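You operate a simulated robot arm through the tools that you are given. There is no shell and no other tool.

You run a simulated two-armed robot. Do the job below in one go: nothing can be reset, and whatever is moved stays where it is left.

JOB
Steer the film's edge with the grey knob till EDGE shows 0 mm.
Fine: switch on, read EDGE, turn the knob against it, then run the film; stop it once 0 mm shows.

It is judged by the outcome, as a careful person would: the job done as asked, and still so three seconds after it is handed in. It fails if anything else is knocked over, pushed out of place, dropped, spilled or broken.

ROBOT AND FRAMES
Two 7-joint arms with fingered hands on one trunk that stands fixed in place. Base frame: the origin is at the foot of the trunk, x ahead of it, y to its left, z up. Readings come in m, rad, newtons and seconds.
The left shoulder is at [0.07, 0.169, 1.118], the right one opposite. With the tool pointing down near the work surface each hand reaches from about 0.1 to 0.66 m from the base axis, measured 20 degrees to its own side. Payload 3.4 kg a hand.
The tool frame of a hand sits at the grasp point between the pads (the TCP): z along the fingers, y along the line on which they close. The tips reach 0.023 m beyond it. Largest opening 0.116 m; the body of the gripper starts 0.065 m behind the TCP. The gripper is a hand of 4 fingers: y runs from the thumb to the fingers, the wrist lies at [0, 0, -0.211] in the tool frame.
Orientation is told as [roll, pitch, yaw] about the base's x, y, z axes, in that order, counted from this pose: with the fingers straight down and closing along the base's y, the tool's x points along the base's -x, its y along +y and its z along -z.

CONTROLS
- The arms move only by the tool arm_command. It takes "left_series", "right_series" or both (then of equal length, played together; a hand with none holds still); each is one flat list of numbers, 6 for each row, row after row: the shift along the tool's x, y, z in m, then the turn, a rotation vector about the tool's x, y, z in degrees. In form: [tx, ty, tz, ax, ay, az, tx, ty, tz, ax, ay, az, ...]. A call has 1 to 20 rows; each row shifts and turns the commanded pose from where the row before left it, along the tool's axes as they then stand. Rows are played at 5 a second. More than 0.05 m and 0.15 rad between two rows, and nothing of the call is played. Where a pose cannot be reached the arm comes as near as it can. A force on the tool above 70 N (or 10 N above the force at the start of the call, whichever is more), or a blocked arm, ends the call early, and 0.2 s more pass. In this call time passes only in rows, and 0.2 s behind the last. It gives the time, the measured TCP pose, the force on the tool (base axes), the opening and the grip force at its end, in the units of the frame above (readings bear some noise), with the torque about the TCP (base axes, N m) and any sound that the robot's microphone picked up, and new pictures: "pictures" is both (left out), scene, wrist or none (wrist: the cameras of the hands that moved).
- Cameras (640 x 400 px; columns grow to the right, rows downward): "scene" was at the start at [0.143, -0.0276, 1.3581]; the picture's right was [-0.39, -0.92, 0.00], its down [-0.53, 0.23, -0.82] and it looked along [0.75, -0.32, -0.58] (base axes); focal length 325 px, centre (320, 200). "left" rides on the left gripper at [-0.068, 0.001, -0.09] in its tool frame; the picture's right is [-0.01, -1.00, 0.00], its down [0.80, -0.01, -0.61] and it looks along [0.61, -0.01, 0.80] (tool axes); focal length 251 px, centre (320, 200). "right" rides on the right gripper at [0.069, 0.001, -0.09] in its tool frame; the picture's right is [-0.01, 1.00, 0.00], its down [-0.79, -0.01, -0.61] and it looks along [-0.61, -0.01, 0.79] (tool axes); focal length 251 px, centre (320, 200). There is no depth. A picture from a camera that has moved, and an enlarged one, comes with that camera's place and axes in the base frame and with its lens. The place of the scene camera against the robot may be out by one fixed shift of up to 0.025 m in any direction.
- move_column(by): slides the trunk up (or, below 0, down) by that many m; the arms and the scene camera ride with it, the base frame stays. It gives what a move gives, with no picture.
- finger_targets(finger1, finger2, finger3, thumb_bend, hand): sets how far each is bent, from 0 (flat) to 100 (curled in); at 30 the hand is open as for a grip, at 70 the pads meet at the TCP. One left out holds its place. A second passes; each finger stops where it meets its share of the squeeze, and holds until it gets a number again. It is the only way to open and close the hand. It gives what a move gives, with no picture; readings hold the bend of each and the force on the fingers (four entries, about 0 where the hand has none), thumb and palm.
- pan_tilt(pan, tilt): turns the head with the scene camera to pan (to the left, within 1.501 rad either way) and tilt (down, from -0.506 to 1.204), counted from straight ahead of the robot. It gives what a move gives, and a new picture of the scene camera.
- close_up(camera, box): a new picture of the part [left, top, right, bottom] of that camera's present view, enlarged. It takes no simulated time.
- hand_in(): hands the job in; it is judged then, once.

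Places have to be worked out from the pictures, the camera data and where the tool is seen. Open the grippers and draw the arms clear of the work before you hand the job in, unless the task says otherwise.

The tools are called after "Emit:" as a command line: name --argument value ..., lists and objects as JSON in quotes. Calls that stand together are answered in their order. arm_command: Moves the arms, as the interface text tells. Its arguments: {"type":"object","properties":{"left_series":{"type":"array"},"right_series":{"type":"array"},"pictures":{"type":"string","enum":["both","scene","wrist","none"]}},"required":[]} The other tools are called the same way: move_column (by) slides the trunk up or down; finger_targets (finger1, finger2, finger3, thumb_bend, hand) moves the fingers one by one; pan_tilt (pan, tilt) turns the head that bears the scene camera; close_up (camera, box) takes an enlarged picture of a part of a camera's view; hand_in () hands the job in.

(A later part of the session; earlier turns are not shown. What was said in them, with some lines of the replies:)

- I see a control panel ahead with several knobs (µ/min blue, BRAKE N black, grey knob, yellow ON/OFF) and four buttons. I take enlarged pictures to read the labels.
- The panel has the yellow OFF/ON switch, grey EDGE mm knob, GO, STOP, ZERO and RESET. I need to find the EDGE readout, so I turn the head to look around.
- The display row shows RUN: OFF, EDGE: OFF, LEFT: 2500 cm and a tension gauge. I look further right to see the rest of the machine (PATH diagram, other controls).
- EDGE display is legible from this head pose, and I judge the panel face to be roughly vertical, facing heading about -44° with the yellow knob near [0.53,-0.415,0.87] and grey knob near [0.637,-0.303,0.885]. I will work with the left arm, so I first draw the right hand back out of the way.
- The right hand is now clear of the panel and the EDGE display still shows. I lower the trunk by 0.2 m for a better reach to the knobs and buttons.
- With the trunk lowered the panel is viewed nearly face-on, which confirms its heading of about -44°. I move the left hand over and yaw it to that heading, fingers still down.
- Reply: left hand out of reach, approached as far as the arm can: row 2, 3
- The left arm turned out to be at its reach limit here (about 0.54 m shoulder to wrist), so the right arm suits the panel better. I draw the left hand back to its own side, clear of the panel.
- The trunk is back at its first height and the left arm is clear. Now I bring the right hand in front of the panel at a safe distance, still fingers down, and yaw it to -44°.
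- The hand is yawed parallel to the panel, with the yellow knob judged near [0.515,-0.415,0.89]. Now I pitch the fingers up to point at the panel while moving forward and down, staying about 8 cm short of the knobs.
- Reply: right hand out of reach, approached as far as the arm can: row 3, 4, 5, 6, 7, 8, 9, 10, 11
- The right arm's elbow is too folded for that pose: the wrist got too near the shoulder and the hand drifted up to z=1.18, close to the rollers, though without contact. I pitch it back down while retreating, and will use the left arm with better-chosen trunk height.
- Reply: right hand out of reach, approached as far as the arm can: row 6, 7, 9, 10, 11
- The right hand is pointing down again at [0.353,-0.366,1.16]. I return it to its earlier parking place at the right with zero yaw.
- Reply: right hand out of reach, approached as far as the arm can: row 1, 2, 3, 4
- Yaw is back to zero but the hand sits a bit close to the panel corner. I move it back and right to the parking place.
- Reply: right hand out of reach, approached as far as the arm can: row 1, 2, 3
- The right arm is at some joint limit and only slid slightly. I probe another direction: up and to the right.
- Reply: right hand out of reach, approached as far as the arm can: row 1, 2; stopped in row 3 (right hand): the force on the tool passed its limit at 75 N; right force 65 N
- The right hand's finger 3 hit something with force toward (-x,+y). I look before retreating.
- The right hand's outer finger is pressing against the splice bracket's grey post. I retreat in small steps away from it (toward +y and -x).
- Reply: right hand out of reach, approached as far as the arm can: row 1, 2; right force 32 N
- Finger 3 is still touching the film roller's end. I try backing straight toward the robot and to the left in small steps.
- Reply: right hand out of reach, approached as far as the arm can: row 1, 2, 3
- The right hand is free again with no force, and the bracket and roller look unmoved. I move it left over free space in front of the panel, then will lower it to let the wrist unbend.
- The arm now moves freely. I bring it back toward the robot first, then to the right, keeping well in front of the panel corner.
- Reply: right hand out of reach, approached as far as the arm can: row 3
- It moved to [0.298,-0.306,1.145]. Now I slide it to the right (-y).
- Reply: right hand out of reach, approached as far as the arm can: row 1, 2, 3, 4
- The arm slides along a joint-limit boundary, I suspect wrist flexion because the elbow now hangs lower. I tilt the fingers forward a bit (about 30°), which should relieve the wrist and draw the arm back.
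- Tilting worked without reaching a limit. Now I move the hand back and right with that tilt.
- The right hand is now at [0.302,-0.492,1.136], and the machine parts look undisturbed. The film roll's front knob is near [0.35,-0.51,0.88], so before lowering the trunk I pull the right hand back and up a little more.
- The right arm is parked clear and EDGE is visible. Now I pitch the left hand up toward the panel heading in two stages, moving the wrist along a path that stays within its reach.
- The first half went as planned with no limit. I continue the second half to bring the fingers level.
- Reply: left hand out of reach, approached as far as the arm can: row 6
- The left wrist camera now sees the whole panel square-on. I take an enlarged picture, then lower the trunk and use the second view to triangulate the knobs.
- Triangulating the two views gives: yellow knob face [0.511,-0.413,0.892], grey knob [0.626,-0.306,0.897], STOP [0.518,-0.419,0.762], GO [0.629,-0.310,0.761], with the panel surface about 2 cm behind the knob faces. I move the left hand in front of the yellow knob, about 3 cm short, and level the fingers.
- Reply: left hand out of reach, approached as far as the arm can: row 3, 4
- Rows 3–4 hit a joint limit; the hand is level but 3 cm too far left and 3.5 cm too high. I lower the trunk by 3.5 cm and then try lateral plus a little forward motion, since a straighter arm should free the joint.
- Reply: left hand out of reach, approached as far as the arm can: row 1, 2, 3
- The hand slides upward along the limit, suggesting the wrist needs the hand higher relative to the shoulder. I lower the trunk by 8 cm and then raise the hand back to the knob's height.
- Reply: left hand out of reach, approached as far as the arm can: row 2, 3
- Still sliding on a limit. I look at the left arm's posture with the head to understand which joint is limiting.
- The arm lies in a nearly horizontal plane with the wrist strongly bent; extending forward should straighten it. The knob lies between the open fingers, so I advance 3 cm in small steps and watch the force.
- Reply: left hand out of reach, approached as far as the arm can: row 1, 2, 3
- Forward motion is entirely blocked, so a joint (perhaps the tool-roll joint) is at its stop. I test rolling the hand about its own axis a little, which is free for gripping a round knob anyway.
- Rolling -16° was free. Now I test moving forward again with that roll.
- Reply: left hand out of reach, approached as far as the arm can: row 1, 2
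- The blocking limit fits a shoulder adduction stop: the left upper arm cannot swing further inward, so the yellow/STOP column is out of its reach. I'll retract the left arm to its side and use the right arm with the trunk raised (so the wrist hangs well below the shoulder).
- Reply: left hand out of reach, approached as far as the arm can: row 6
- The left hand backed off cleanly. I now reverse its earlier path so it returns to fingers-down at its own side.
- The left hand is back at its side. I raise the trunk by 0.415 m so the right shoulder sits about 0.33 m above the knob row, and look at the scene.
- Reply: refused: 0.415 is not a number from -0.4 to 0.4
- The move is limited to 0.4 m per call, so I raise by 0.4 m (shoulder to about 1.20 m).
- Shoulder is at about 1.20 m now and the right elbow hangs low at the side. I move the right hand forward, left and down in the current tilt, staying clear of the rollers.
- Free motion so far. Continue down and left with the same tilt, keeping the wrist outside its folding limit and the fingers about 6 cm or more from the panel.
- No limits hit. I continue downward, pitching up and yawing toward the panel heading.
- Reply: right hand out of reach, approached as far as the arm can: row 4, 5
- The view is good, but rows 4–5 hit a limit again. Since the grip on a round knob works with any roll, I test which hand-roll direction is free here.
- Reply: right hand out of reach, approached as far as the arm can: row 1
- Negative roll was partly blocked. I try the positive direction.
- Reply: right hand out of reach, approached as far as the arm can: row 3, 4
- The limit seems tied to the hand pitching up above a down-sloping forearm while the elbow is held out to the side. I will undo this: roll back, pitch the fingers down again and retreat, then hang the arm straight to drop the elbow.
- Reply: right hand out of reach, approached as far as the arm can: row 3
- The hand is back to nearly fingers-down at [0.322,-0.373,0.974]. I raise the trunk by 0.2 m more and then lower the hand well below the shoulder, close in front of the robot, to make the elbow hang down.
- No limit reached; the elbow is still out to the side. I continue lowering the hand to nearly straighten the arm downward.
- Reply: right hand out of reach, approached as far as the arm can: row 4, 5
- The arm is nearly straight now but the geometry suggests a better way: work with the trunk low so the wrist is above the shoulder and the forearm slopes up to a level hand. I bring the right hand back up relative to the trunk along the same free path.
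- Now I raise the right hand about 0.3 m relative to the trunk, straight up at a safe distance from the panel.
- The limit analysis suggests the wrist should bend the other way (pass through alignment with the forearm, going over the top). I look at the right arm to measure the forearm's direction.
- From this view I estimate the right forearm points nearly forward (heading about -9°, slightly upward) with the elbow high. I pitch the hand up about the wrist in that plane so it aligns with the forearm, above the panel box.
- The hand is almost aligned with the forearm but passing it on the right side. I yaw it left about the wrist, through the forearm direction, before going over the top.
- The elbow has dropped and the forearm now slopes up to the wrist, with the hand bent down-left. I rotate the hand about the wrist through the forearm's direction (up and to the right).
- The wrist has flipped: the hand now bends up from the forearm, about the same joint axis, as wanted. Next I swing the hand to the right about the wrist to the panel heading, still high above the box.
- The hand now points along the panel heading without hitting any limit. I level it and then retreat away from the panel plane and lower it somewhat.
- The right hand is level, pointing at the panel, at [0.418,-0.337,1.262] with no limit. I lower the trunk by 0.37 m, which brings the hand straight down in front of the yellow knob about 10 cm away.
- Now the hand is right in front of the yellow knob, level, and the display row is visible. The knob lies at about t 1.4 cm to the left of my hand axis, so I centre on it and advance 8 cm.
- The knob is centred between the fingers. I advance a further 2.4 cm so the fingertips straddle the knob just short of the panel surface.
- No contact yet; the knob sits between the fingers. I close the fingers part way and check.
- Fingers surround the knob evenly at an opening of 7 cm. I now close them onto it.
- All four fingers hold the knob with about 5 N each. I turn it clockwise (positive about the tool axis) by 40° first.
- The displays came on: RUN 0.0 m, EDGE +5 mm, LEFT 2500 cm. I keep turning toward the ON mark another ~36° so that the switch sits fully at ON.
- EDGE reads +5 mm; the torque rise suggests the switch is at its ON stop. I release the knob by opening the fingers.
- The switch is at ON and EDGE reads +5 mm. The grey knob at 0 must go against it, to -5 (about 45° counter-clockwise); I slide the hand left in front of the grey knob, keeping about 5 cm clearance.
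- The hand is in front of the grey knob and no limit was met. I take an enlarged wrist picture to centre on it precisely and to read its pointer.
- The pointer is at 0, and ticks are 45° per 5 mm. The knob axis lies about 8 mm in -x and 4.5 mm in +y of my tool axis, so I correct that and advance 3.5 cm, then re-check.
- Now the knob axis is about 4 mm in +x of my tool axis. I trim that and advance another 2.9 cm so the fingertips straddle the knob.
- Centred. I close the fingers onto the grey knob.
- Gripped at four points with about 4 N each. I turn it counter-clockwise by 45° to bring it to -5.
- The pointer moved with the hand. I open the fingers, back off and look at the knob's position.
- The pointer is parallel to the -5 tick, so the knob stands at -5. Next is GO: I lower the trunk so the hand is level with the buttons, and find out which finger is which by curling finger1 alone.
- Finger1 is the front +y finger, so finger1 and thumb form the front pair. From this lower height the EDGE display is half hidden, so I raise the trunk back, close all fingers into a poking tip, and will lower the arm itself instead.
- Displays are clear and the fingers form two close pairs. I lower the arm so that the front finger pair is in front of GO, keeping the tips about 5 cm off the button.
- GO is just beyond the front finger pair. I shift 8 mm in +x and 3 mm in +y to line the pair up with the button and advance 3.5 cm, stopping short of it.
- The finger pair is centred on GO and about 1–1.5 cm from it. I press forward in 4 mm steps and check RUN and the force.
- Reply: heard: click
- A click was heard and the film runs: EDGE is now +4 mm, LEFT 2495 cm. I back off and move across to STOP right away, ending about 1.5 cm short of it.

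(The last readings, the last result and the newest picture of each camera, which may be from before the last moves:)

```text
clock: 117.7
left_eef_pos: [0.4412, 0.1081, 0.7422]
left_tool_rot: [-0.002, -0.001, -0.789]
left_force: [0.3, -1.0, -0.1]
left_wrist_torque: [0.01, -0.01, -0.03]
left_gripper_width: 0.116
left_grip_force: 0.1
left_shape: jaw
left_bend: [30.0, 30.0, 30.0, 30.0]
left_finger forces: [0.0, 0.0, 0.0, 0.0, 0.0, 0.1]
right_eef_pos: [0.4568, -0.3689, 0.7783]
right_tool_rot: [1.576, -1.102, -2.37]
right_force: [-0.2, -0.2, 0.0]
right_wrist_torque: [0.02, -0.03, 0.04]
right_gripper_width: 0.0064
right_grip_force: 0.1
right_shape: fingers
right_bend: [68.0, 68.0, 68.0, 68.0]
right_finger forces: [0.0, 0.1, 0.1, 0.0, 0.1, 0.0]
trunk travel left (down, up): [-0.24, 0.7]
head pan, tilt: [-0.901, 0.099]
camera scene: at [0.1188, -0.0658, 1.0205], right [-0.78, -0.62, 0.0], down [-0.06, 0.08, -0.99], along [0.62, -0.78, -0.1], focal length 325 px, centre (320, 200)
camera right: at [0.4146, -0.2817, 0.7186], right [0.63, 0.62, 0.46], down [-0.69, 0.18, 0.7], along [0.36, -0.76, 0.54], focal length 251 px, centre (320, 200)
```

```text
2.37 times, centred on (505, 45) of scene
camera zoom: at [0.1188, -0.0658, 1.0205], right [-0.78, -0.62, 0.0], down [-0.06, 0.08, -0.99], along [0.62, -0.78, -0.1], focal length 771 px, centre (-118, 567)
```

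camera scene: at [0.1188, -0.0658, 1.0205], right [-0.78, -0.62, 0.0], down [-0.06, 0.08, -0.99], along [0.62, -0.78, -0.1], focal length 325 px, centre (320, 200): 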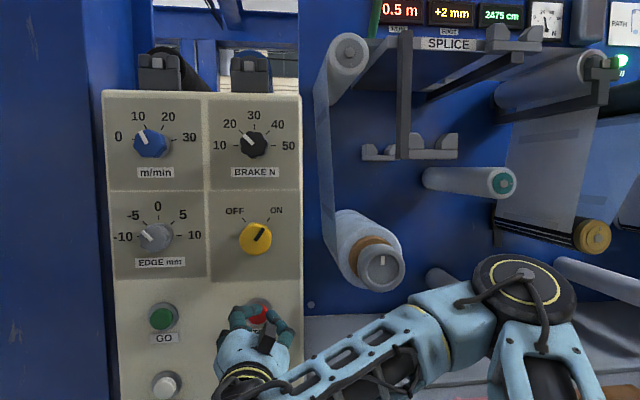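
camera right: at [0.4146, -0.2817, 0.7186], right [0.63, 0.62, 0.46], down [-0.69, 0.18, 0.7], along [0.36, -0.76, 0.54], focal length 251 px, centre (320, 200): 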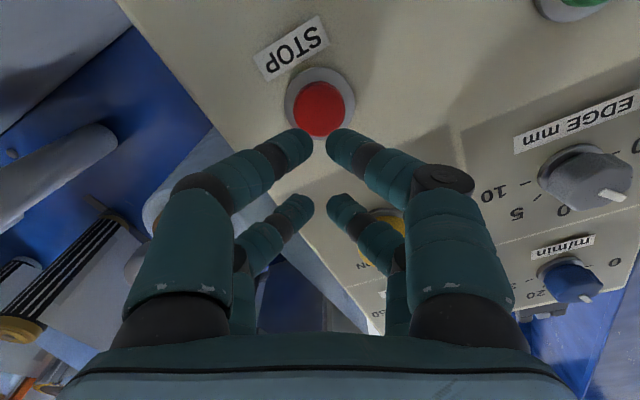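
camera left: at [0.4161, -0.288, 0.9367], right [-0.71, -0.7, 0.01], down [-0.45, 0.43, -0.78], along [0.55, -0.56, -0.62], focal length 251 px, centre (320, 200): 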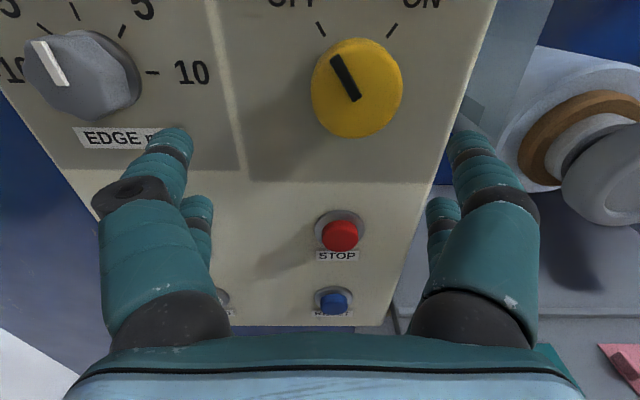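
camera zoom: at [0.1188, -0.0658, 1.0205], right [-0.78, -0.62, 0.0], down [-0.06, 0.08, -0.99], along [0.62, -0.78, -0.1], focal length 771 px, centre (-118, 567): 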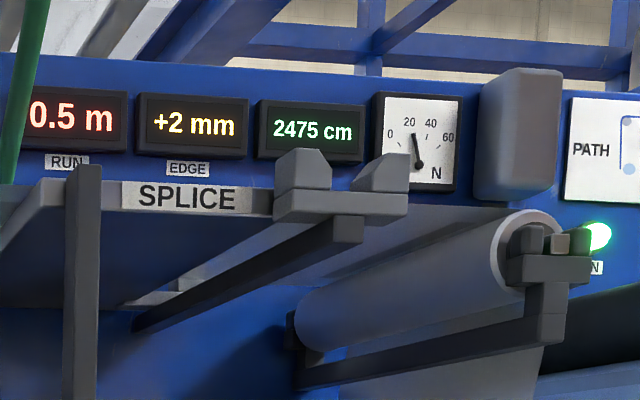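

EDGE has already fallen to +2 mm while running. STOP is nicely centred; I advance to just in front of STOP and check EDGE again.

Emit:
arm_command --right_series '[0.002, 0, 0.011, 0, 0, 0, 0, 0, 0.011, 0, 0, 0, 0, 0, 0.011, 0, 0, 0]' --pictures "both"

Emit:
close_up --camera "scene" --box '[370, 0, 640, 90]'

```text
clock: 118.5
left_eef_pos: [0.4417, 0.1097, 0.7416]
left_tool_rot: [-0.004, 0.001, -0.788]
left_force: [-0.8, -0.8, -0.5]
left_wrist_torque: [-0.02, -0.02, -0.02]
left_gripper_width: 0.1161
left_grip_force: 0.1
left_shape: jaw
left_bend: [30.0, 30.0, 30.0, 30.0]
left_finger forces: [0.1, 0.0, 0.0, 0.0, 0.0, 0.1]
right_eef_pos: [0.4804, -0.3911, 0.7761]
right_tool_rot: [1.577, -1.103, -2.372]
right_force: [0.7, -0.5, -1.1]
right_wrist_torque: [-0.02, -0.01, -0.02]
right_gripper_width: 0.0063
right_grip_force: 0.0
right_shape: fingers
right_bend: [68.0, 68.0, 68.0, 68.0]
right_finger forces: [0.0, 0.0, 0.0, 0.1, 0.0, 0.0]
trunk travel left (down, up): [-0.24, 0.7]
head pan, tilt: [-0.901, 0.099]
camera scene: at [0.1192, -0.0654, 1.0205], right [-0.78, -0.62, 0.0], down [-0.06, 0.08, -0.99], along [0.62, -0.78, -0.1], focal length 325 px, centre (320, 200)
camera right: at [0.4393, -0.3043, 0.7161], right [0.63, 0.62, 0.46], down [-0.69, 0.18, 0.7], along [0.36, -0.76, 0.54], focal length 251 px, centre (320, 200)
```

scene: 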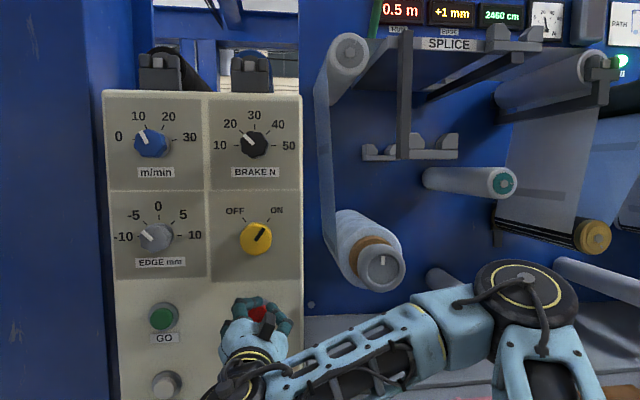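
right: 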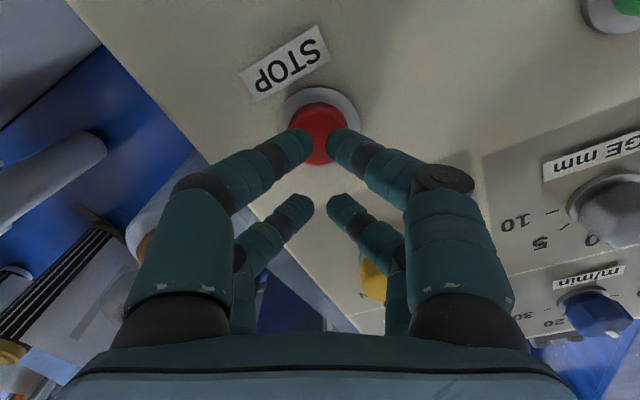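

```text
2.37 times, centred on (505, 45) of scene
camera zoom: at [0.1192, -0.0654, 1.0205], right [-0.78, -0.62, 0.0], down [-0.06, 0.08, -0.99], along [0.62, -0.78, -0.1], focal length 771 px, centre (-118, 567)
```

zoom: 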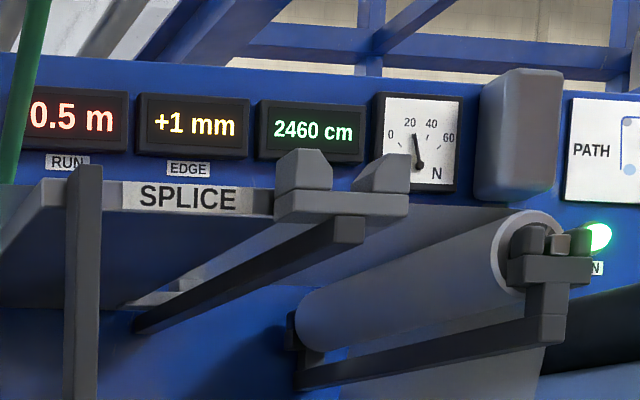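

EDGE is +1 mm and still falling; the fingers are just short of STOP. I wait a moment and look again.

Emit:
arm_command --right_series '[0, 0, 0.001, 0, 0, 0, 0, 0, 0.001, 0, 0, 0, 0, 0, 0, 0, 0, 0]' --pictures "scene"

Emit:
close_up --camera "scene" --box '[370, 0, 640, 90]'

```text
clock: 119.3
left_eef_pos: [0.4412, 0.1093, 0.7408]
left_tool_rot: [-0.002, 0.0, -0.79]
left_force: [0.1, -0.5, -0.3]
left_wrist_torque: [-0.01, 0.04, -0.01]
left_gripper_width: 0.1159
left_grip_force: 0.2
left_shape: jaw
left_bend: [30.0, 30.0, 30.0, 30.0]
left_finger forces: [0.1, 0.1, 0.1, 0.0, 0.0, 0.0]
right_eef_pos: [0.4821, -0.3921, 0.7761]
right_tool_rot: [1.576, -1.102, -2.37]
right_force: [-0.5, 0.2, 0.2]
right_wrist_torque: [-0.02, -0.02, 0.01]
right_gripper_width: 0.0063
right_grip_force: 0.1
right_shape: fingers
right_bend: [68.0, 68.0, 68.0, 68.0]
right_finger forces: [0.0, 0.0, 0.0, 0.1, 0.0, 0.0]
trunk travel left (down, up): [-0.24, 0.7]
head pan, tilt: [-0.901, 0.099]
camera scene: at [0.1191, -0.0654, 1.0205], right [-0.78, -0.62, 0.0], down [-0.06, 0.08, -0.99], along [0.62, -0.78, -0.1], focal length 325 px, centre (320, 200)
```

scene: 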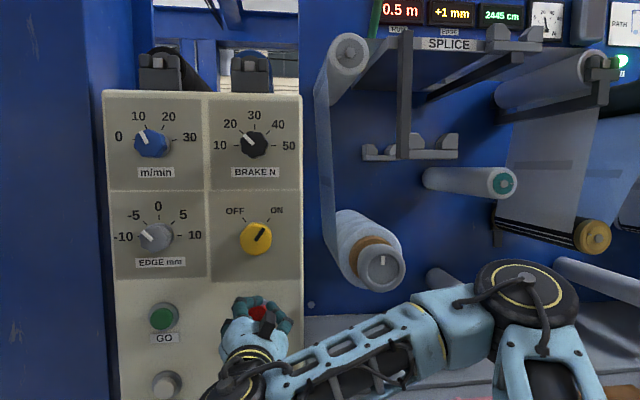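

```text
2.37 times, centred on (505, 45) of scene
camera zoom: at [0.1191, -0.0654, 1.0205], right [-0.78, -0.62, 0.0], down [-0.06, 0.08, -0.99], along [0.62, -0.78, -0.1], focal length 771 px, centre (-118, 567)
```

zoom: 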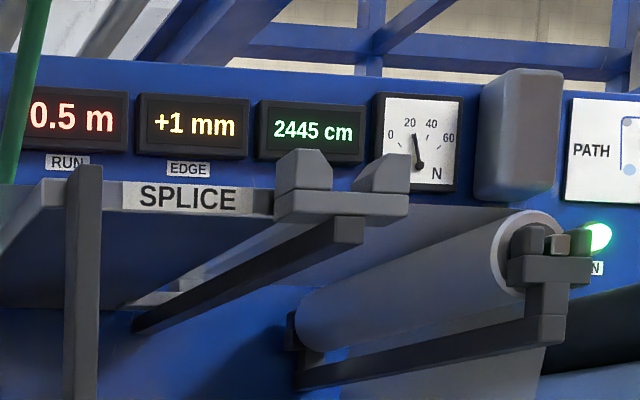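

Still +1 mm. I wait a bit longer, holding still.

Emit:
arm_command --right_series '[0, 0, 0, 0, 0, 0, 0, 0, 0, 0, 0, 0, 0, 0, 0, 0, 0, 0, 0, 0, 0, 0, 0, 0]' --pictures "scene"

Emit:
close_up --camera "scene" --box '[370, 0, 640, 90]'

```text
clock: 120.3
left_eef_pos: [0.4416, 0.1092, 0.743]
left_tool_rot: [-0.003, 0.0, -0.788]
left_force: [0.3, -0.3, -0.2]
left_wrist_torque: [0.02, 0.02, -0.01]
left_gripper_width: 0.1158
left_grip_force: 0.1
left_shape: jaw
left_bend: [30.0, 30.0, 30.0, 30.0]
left_finger forces: [0.1, 0.1, 0.0, 0.0, 0.1, 0.0]
right_eef_pos: [0.4823, -0.3931, 0.7766]
right_tool_rot: [1.576, -1.101, -2.37]
right_force: [-0.8, 0.3, 0.1]
right_wrist_torque: [0.02, 0.03, -0.02]
right_gripper_width: 0.0063
right_grip_force: 0.1
right_shape: fingers
right_bend: [68.0, 68.0, 68.0, 68.0]
right_finger forces: [0.0, 0.1, 0.0, 0.1, 0.1, 0.0]
trunk travel left (down, up): [-0.24, 0.7]
head pan, tilt: [-0.901, 0.099]
camera scene: at [0.1191, -0.0654, 1.0205], right [-0.78, -0.62, 0.0], down [-0.06, 0.08, -0.99], along [0.62, -0.78, -0.1], focal length 325 px, centre (320, 200)
```

scene: 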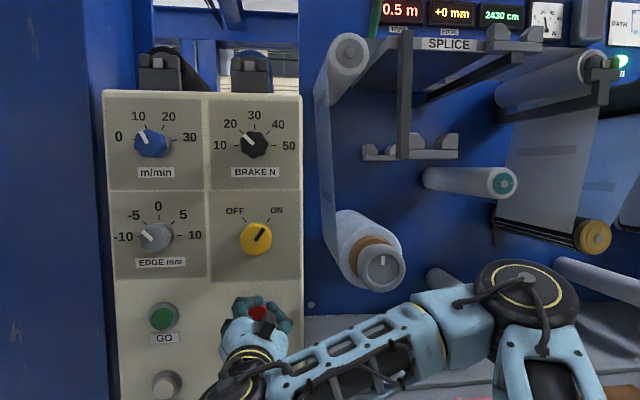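

```text
2.37 times, centred on (505, 45) of scene
camera zoom: at [0.1191, -0.0654, 1.0205], right [-0.78, -0.62, 0.0], down [-0.06, 0.08, -0.99], along [0.62, -0.78, -0.1], focal length 771 px, centre (-118, 567)
```

zoom: 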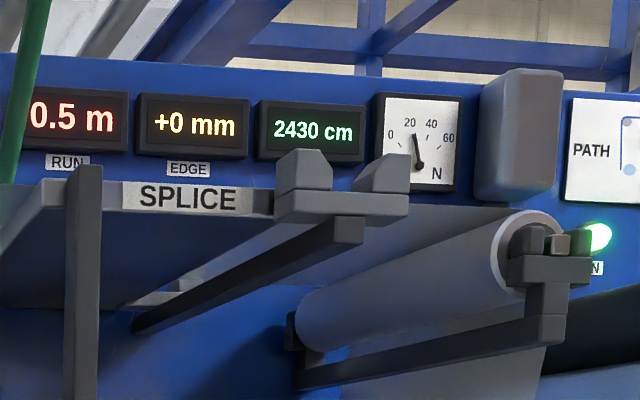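

EDGE now shows +0 mm, so I press STOP in small steps.

Emit:
arm_command --right_series '[0, 0, 0.004, 0, 0, 0, 0, 0, 0.004, 0, 0, 0, 0, 0, 0.004, 0, 0, 0]' --pictures "both"

Emit:
close_up --camera "scene" --box '[370, 0, 640, 90]'

```text
clock: 121.1
left_eef_pos: [0.4408, 0.1096, 0.7419]
left_tool_rot: [-0.003, 0.0, -0.789]
left_force: [-0.5, -0.9, -0.5]
left_wrist_torque: [0.01, 0.03, 0.02]
left_gripper_width: 0.1163
left_grip_force: 0.0
left_shape: jaw
left_bend: [30.0, 30.0, 30.0, 30.0]
left_finger forces: [0.0, 0.0, 0.0, 0.1, 0.1, 0.0]
right_eef_pos: [0.4905, -0.4004, 0.7779]
right_tool_rot: [1.575, -1.103, -2.369]
right_force: [-1.1, 0.9, -0.3]
right_wrist_torque: [0.07, 0.09, 0.04]
right_gripper_width: 0.006
right_grip_force: 1.2
right_shape: fingers
right_bend: [68.0, 68.0, 68.0, 68.0]
right_finger forces: [1.0, 0.0, 0.1, 0.0, 1.2, 0.0]
trunk travel left (down, up): [-0.24, 0.7]
head pan, tilt: [-0.901, 0.099]
heard: click
camera scene: at [0.119, -0.0652, 1.0205], right [-0.78, -0.62, 0.0], down [-0.06, 0.08, -1.0], along [0.62, -0.78, -0.1], focal length 325 px, centre (320, 200)
camera right: at [0.4493, -0.3147, 0.7166], right [0.63, 0.62, 0.46], down [-0.69, 0.18, 0.7], along [0.36, -0.76, 0.54], focal length 251 px, centre (320, 200)
```

scene: 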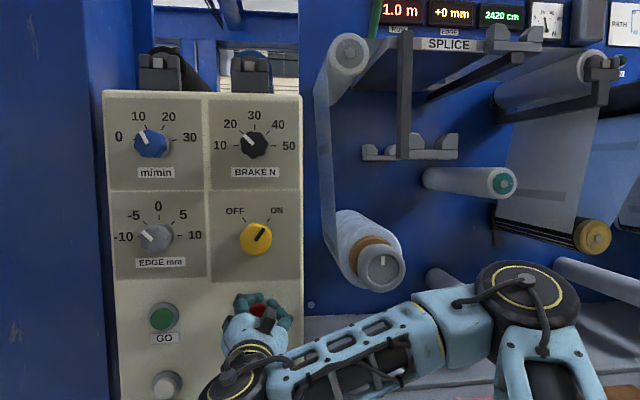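
right: 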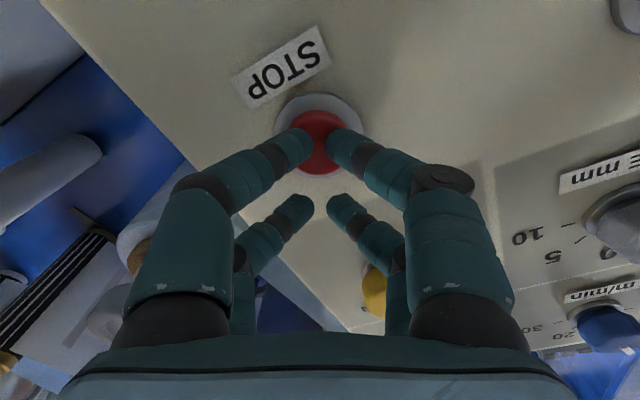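

```text
2.37 times, centred on (505, 45) of scene
camera zoom: at [0.119, -0.0652, 1.0205], right [-0.78, -0.62, 0.0], down [-0.06, 0.08, -1.0], along [0.62, -0.78, -0.1], focal length 771 px, centre (-118, 567)
```

zoom: 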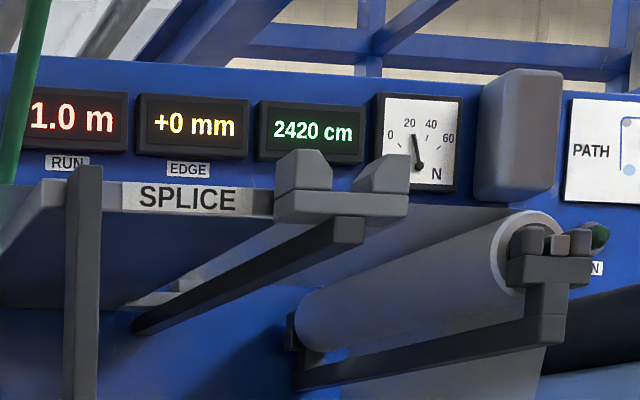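

STOP clicked: the run lamp is off, EDGE shows +0 mm, LEFT 2420 cm. I back straight off the button and draw the hand away from the panel.

Emit:
arm_command --right_series '[0, 0, -0.02, 0, 0, 0, 0, 0, -0.03, 0, 0, 0, 0, 0, -0.03, 0, 0, 0]' --pictures "scene"

Emit:
close_up --camera "scene" --box '[370, 0, 640, 90]'

```text
clock: 121.9
left_eef_pos: [0.4414, 0.1094, 0.7423]
left_tool_rot: [-0.006, 0.001, -0.789]
left_force: [0.3, -1.0, 0.1]
left_wrist_torque: [0.0, 0.03, -0.02]
left_gripper_width: 0.1159
left_grip_force: 0.1
left_shape: jaw
left_bend: [30.0, 30.0, 30.0, 30.0]
left_finger forces: [0.1, 0.0, 0.1, 0.0, 0.0, 0.0]
right_eef_pos: [0.4454, -0.3423, 0.7775]
right_tool_rot: [1.577, -1.103, -2.373]
right_force: [-0.3, -0.1, 0.3]
right_wrist_torque: [0.02, 0.02, -0.01]
right_gripper_width: 0.0064
right_grip_force: 0.0
right_shape: fingers
right_bend: [68.0, 68.0, 68.0, 68.0]
right_finger forces: [0.0, 0.0, 0.0, 0.1, 0.0, 0.0]
right hand out of reach, approached as far as the arm can: row 3
trunk travel left (down, up): [-0.24, 0.7]
head pan, tilt: [-0.901, 0.099]
camera scene: at [0.1194, -0.0649, 1.0205], right [-0.78, -0.62, 0.0], down [-0.06, 0.08, -1.0], along [0.62, -0.78, -0.1], focal length 325 px, centre (320, 200)
```

scene: 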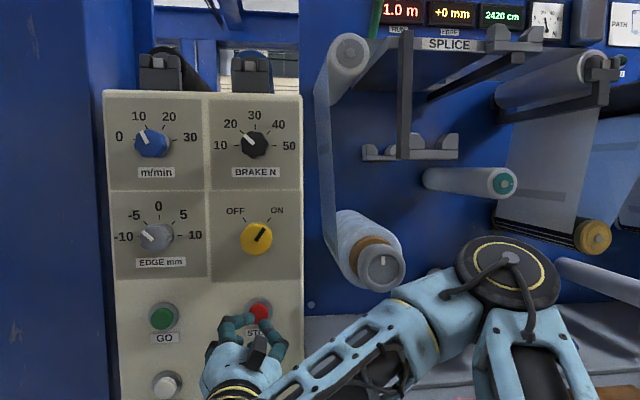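

```text
2.37 times, centred on (505, 45) of scene
camera zoom: at [0.1194, -0.0649, 1.0205], right [-0.78, -0.62, 0.0], down [-0.06, 0.08, -1.0], along [0.62, -0.78, -0.1], focal length 771 px, centre (-118, 567)
```

zoom: 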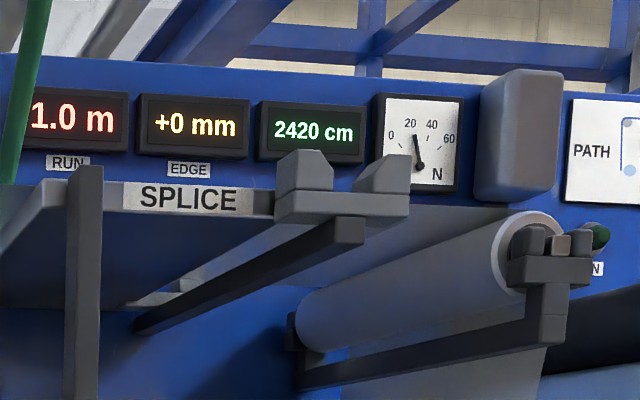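

The film is stopped (LEFT holds at 2420 cm) and EDGE reads +0 mm. I open the hand and draw the arm further back from the panel.

Emit:
finger_targets --hand "right" --finger1 30 --finger2 30 --finger3 30 --thumb_bend 30

Emit:
arm_command --right_series '[-0.0295, 0.0153, -0.013, 0, 0, 0, -0.0295, 0.0153, -0.013, 0, 0, 0, -0.0295, 0.0153, -0.013, 0, 0, 0]' --pictures "scene"

Emit:
close_up --camera "scene" --box '[370, 0, 640, 90]'

```text
clock: 122.9
left_eef_pos: [0.4421, 0.1099, 0.7416]
left_tool_rot: [-0.004, 0.0, -0.787]
left_force: [-0.1, -0.5, 0.2]
left_wrist_torque: [0.04, 0.02, 0.04]
left_gripper_width: 0.1161
left_grip_force: 0.0
left_shape: jaw
left_bend: [30.0, 30.0, 30.0, 30.0]
left_finger forces: [0.0, 0.1, 0.0, 0.0, 0.0, 0.1]
right_eef_pos: [0.4442, -0.3433, 0.7782]
right_tool_rot: [1.576, -1.103, -2.373]
right_force: [-0.2, 0.2, -0.8]
right_wrist_torque: [0.01, -0.03, -0.01]
right_gripper_width: 0.1165
right_grip_force: 0.0
right_shape: fingers
right_bend: [30.0, 30.0, 30.0, 30.0]
right_finger forces: [0.0, 0.1, 0.0, 0.0, 0.0, 0.1]
trunk travel left (down, up): [-0.24, 0.7]
head pan, tilt: [-0.901, 0.099]
```

```text
clock: 123.7
left_eef_pos: [0.4405, 0.1097, 0.7418]
left_tool_rot: [-0.003, 0.0, -0.79]
left_force: [0.7, -0.1, -0.1]
left_wrist_torque: [0.01, -0.01, -0.02]
left_gripper_width: 0.116
left_grip_force: 0.0
left_shape: jaw
left_bend: [30.0, 30.0, 30.0, 30.0]
left_finger forces: [0.1, 0.1, 0.1, 0.0, 0.1, 0.1]
right_eef_pos: [0.4184, -0.315, 0.8777]
right_tool_rot: [1.578, -1.104, -2.37]
right_force: [0.5, -0.5, 0.1]
right_wrist_torque: [0.01, 0.0, -0.01]
right_gripper_width: 0.1165
right_grip_force: 0.0
right_shape: fingers
right_bend: [30.0, 30.0, 30.0, 30.0]
right_finger forces: [0.1, 0.0, 0.0, 0.0, 0.0, 0.1]
trunk travel left (down, up): [-0.24, 0.7]
head pan, tilt: [-0.901, 0.099]
camera scene: at [0.1188, -0.065, 1.0205], right [-0.78, -0.62, 0.0], down [-0.06, 0.08, -1.0], along [0.62, -0.78, -0.1], focal length 325 px, centre (320, 200)
```

scene: 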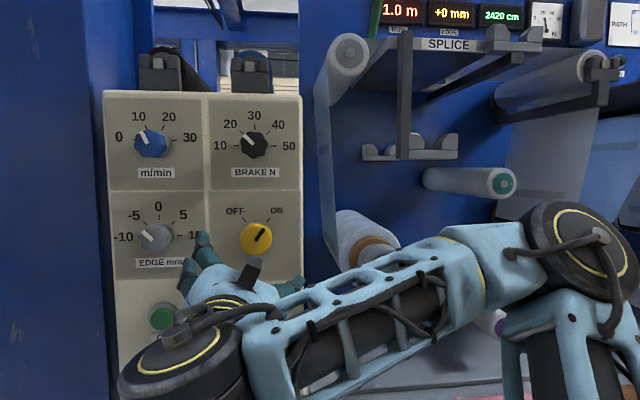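

```text
2.37 times, centred on (505, 45) of scene
camera zoom: at [0.1188, -0.065, 1.0205], right [-0.78, -0.62, 0.0], down [-0.06, 0.08, -1.0], along [0.62, -0.78, -0.1], focal length 771 px, centre (-118, 567)
```

zoom: 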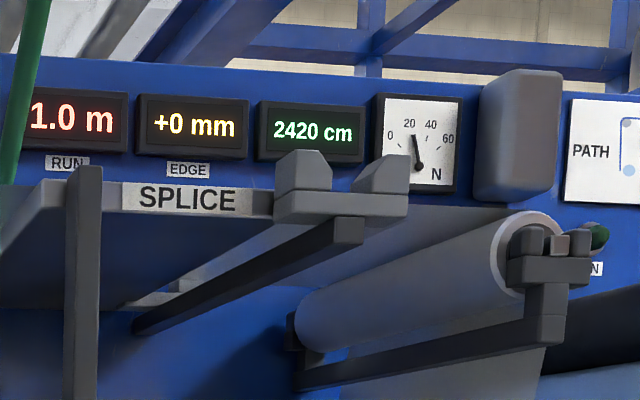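

Both hands are open, and the hand is about 10 cm from the panel. I raise the trunk along the earlier free path so the arm is well clear above the panel, and check the whole scene once more.

Emit:
move_column --by 0.37

Emit:
pan_tilt --pan -0.9 --tilt 0.45

Emit:
close_up --camera "scene" --box '[340, 0, 640, 120]'

```text
clock: 127.2
left_eef_pos: [0.4417, 0.1103, 1.1121]
left_tool_rot: [-0.002, -0.001, -0.788]
left_force: [0.2, 0.7, -0.1]
left_wrist_torque: [-0.06, -0.02, 0.01]
left_gripper_width: 0.1159
left_grip_force: 0.0
left_shape: jaw
left_bend: [30.0, 30.0, 30.0, 30.0]
left_finger forces: [0.1, 0.0, 0.0, 0.1, 0.0, 0.0]
right_eef_pos: [0.4188, -0.3146, 1.2462]
right_tool_rot: [1.577, -1.102, -2.37]
right_force: [0.5, 0.6, 1.1]
right_wrist_torque: [-0.04, -0.06, 0.02]
right_gripper_width: 0.1166
right_grip_force: 0.1
right_shape: fingers
right_bend: [30.0, 30.0, 30.0, 30.0]
right_finger forces: [0.1, 0.0, 0.0, 0.1, 0.0, 0.0]
trunk travel left (down, up): [-0.61, 0.33]
head pan, tilt: [-0.901, 0.099]
```

```text
clock: 128.1
left_eef_pos: [0.4415, 0.1103, 1.1127]
left_tool_rot: [-0.005, 0.003, -0.789]
left_force: [-0.4, -0.8, -0.7]
left_wrist_torque: [-0.03, 0.0, 0.0]
left_gripper_width: 0.1161
left_grip_force: 0.0
left_shape: jaw
left_bend: [30.0, 30.0, 30.0, 30.0]
left_finger forces: [0.0, 0.0, 0.0, 0.0, 0.0, 0.0]
right_eef_pos: [0.4188, -0.3157, 1.2467]
right_tool_rot: [1.576, -1.104, -2.372]
right_force: [0.1, 0.4, 0.2]
right_wrist_torque: [-0.01, -0.01, 0.03]
right_gripper_width: 0.1167
right_grip_force: 0.1
right_shape: fingers
right_bend: [30.0, 30.0, 30.0, 30.0]
right_finger forces: [0.1, 0.0, 0.0, 0.1, 0.0, 0.0]
trunk travel left (down, up): [-0.61, 0.33]
head pan, tilt: [-0.901, 0.45]
camera scene: at [0.1191, -0.0652, 1.358], right [-0.78, -0.62, 0.0], down [-0.27, 0.34, -0.9], along [0.56, -0.71, -0.43], focal length 325 px, centre (320, 200)
```

scene: 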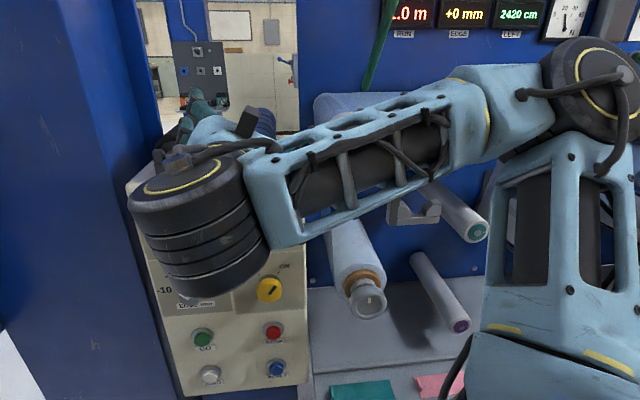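

```text
2.13 times, centred on (490, 60) of scene
camera zoom: at [0.1191, -0.0652, 1.358], right [-0.78, -0.62, 0.0], down [-0.27, 0.34, -0.9], along [0.56, -0.71, -0.43], focal length 694 px, centre (-43, 499)
```

zoom: 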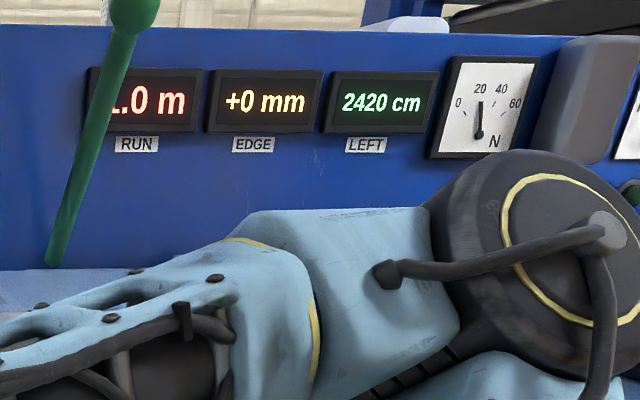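

EDGE holds at +0 mm and LEFT at 2420 cm with the film stopped. The switch is at ON, both hands are open and clear, and nothing on the machine looks displaced, so I hand in the job.

Emit:
hand_in

```text
The job is handed in.
```

The film's edge is steered to 0 mm: EDGE shows +0 mm, the film is stopped, and I've handed the job in.

- **Switch on:** I turned the yellow switch to ON, and EDGE read +5 mm.
- **Knob:** I turned the grey knob from 0 to -5, against that reading.
- **Run and stop:** I pressed GO and EDGE fell from +5 to +0 mm in about 4 seconds. I then pressed STOP. LEFT has held at 2420 cm and EDGE at +0 mm since.
- **Arms:** Both hands are open. The right arm is drawn back and raised clear of the panel.

While I was finding a workable arm position early on, the right hand bumped the splice bracket post and the film roller. The force stop cut in at 75 N, and I backed off. I saw nothing moved or damaged in the pictures afterwards. I also left the trunk and head in different positions from where they started.
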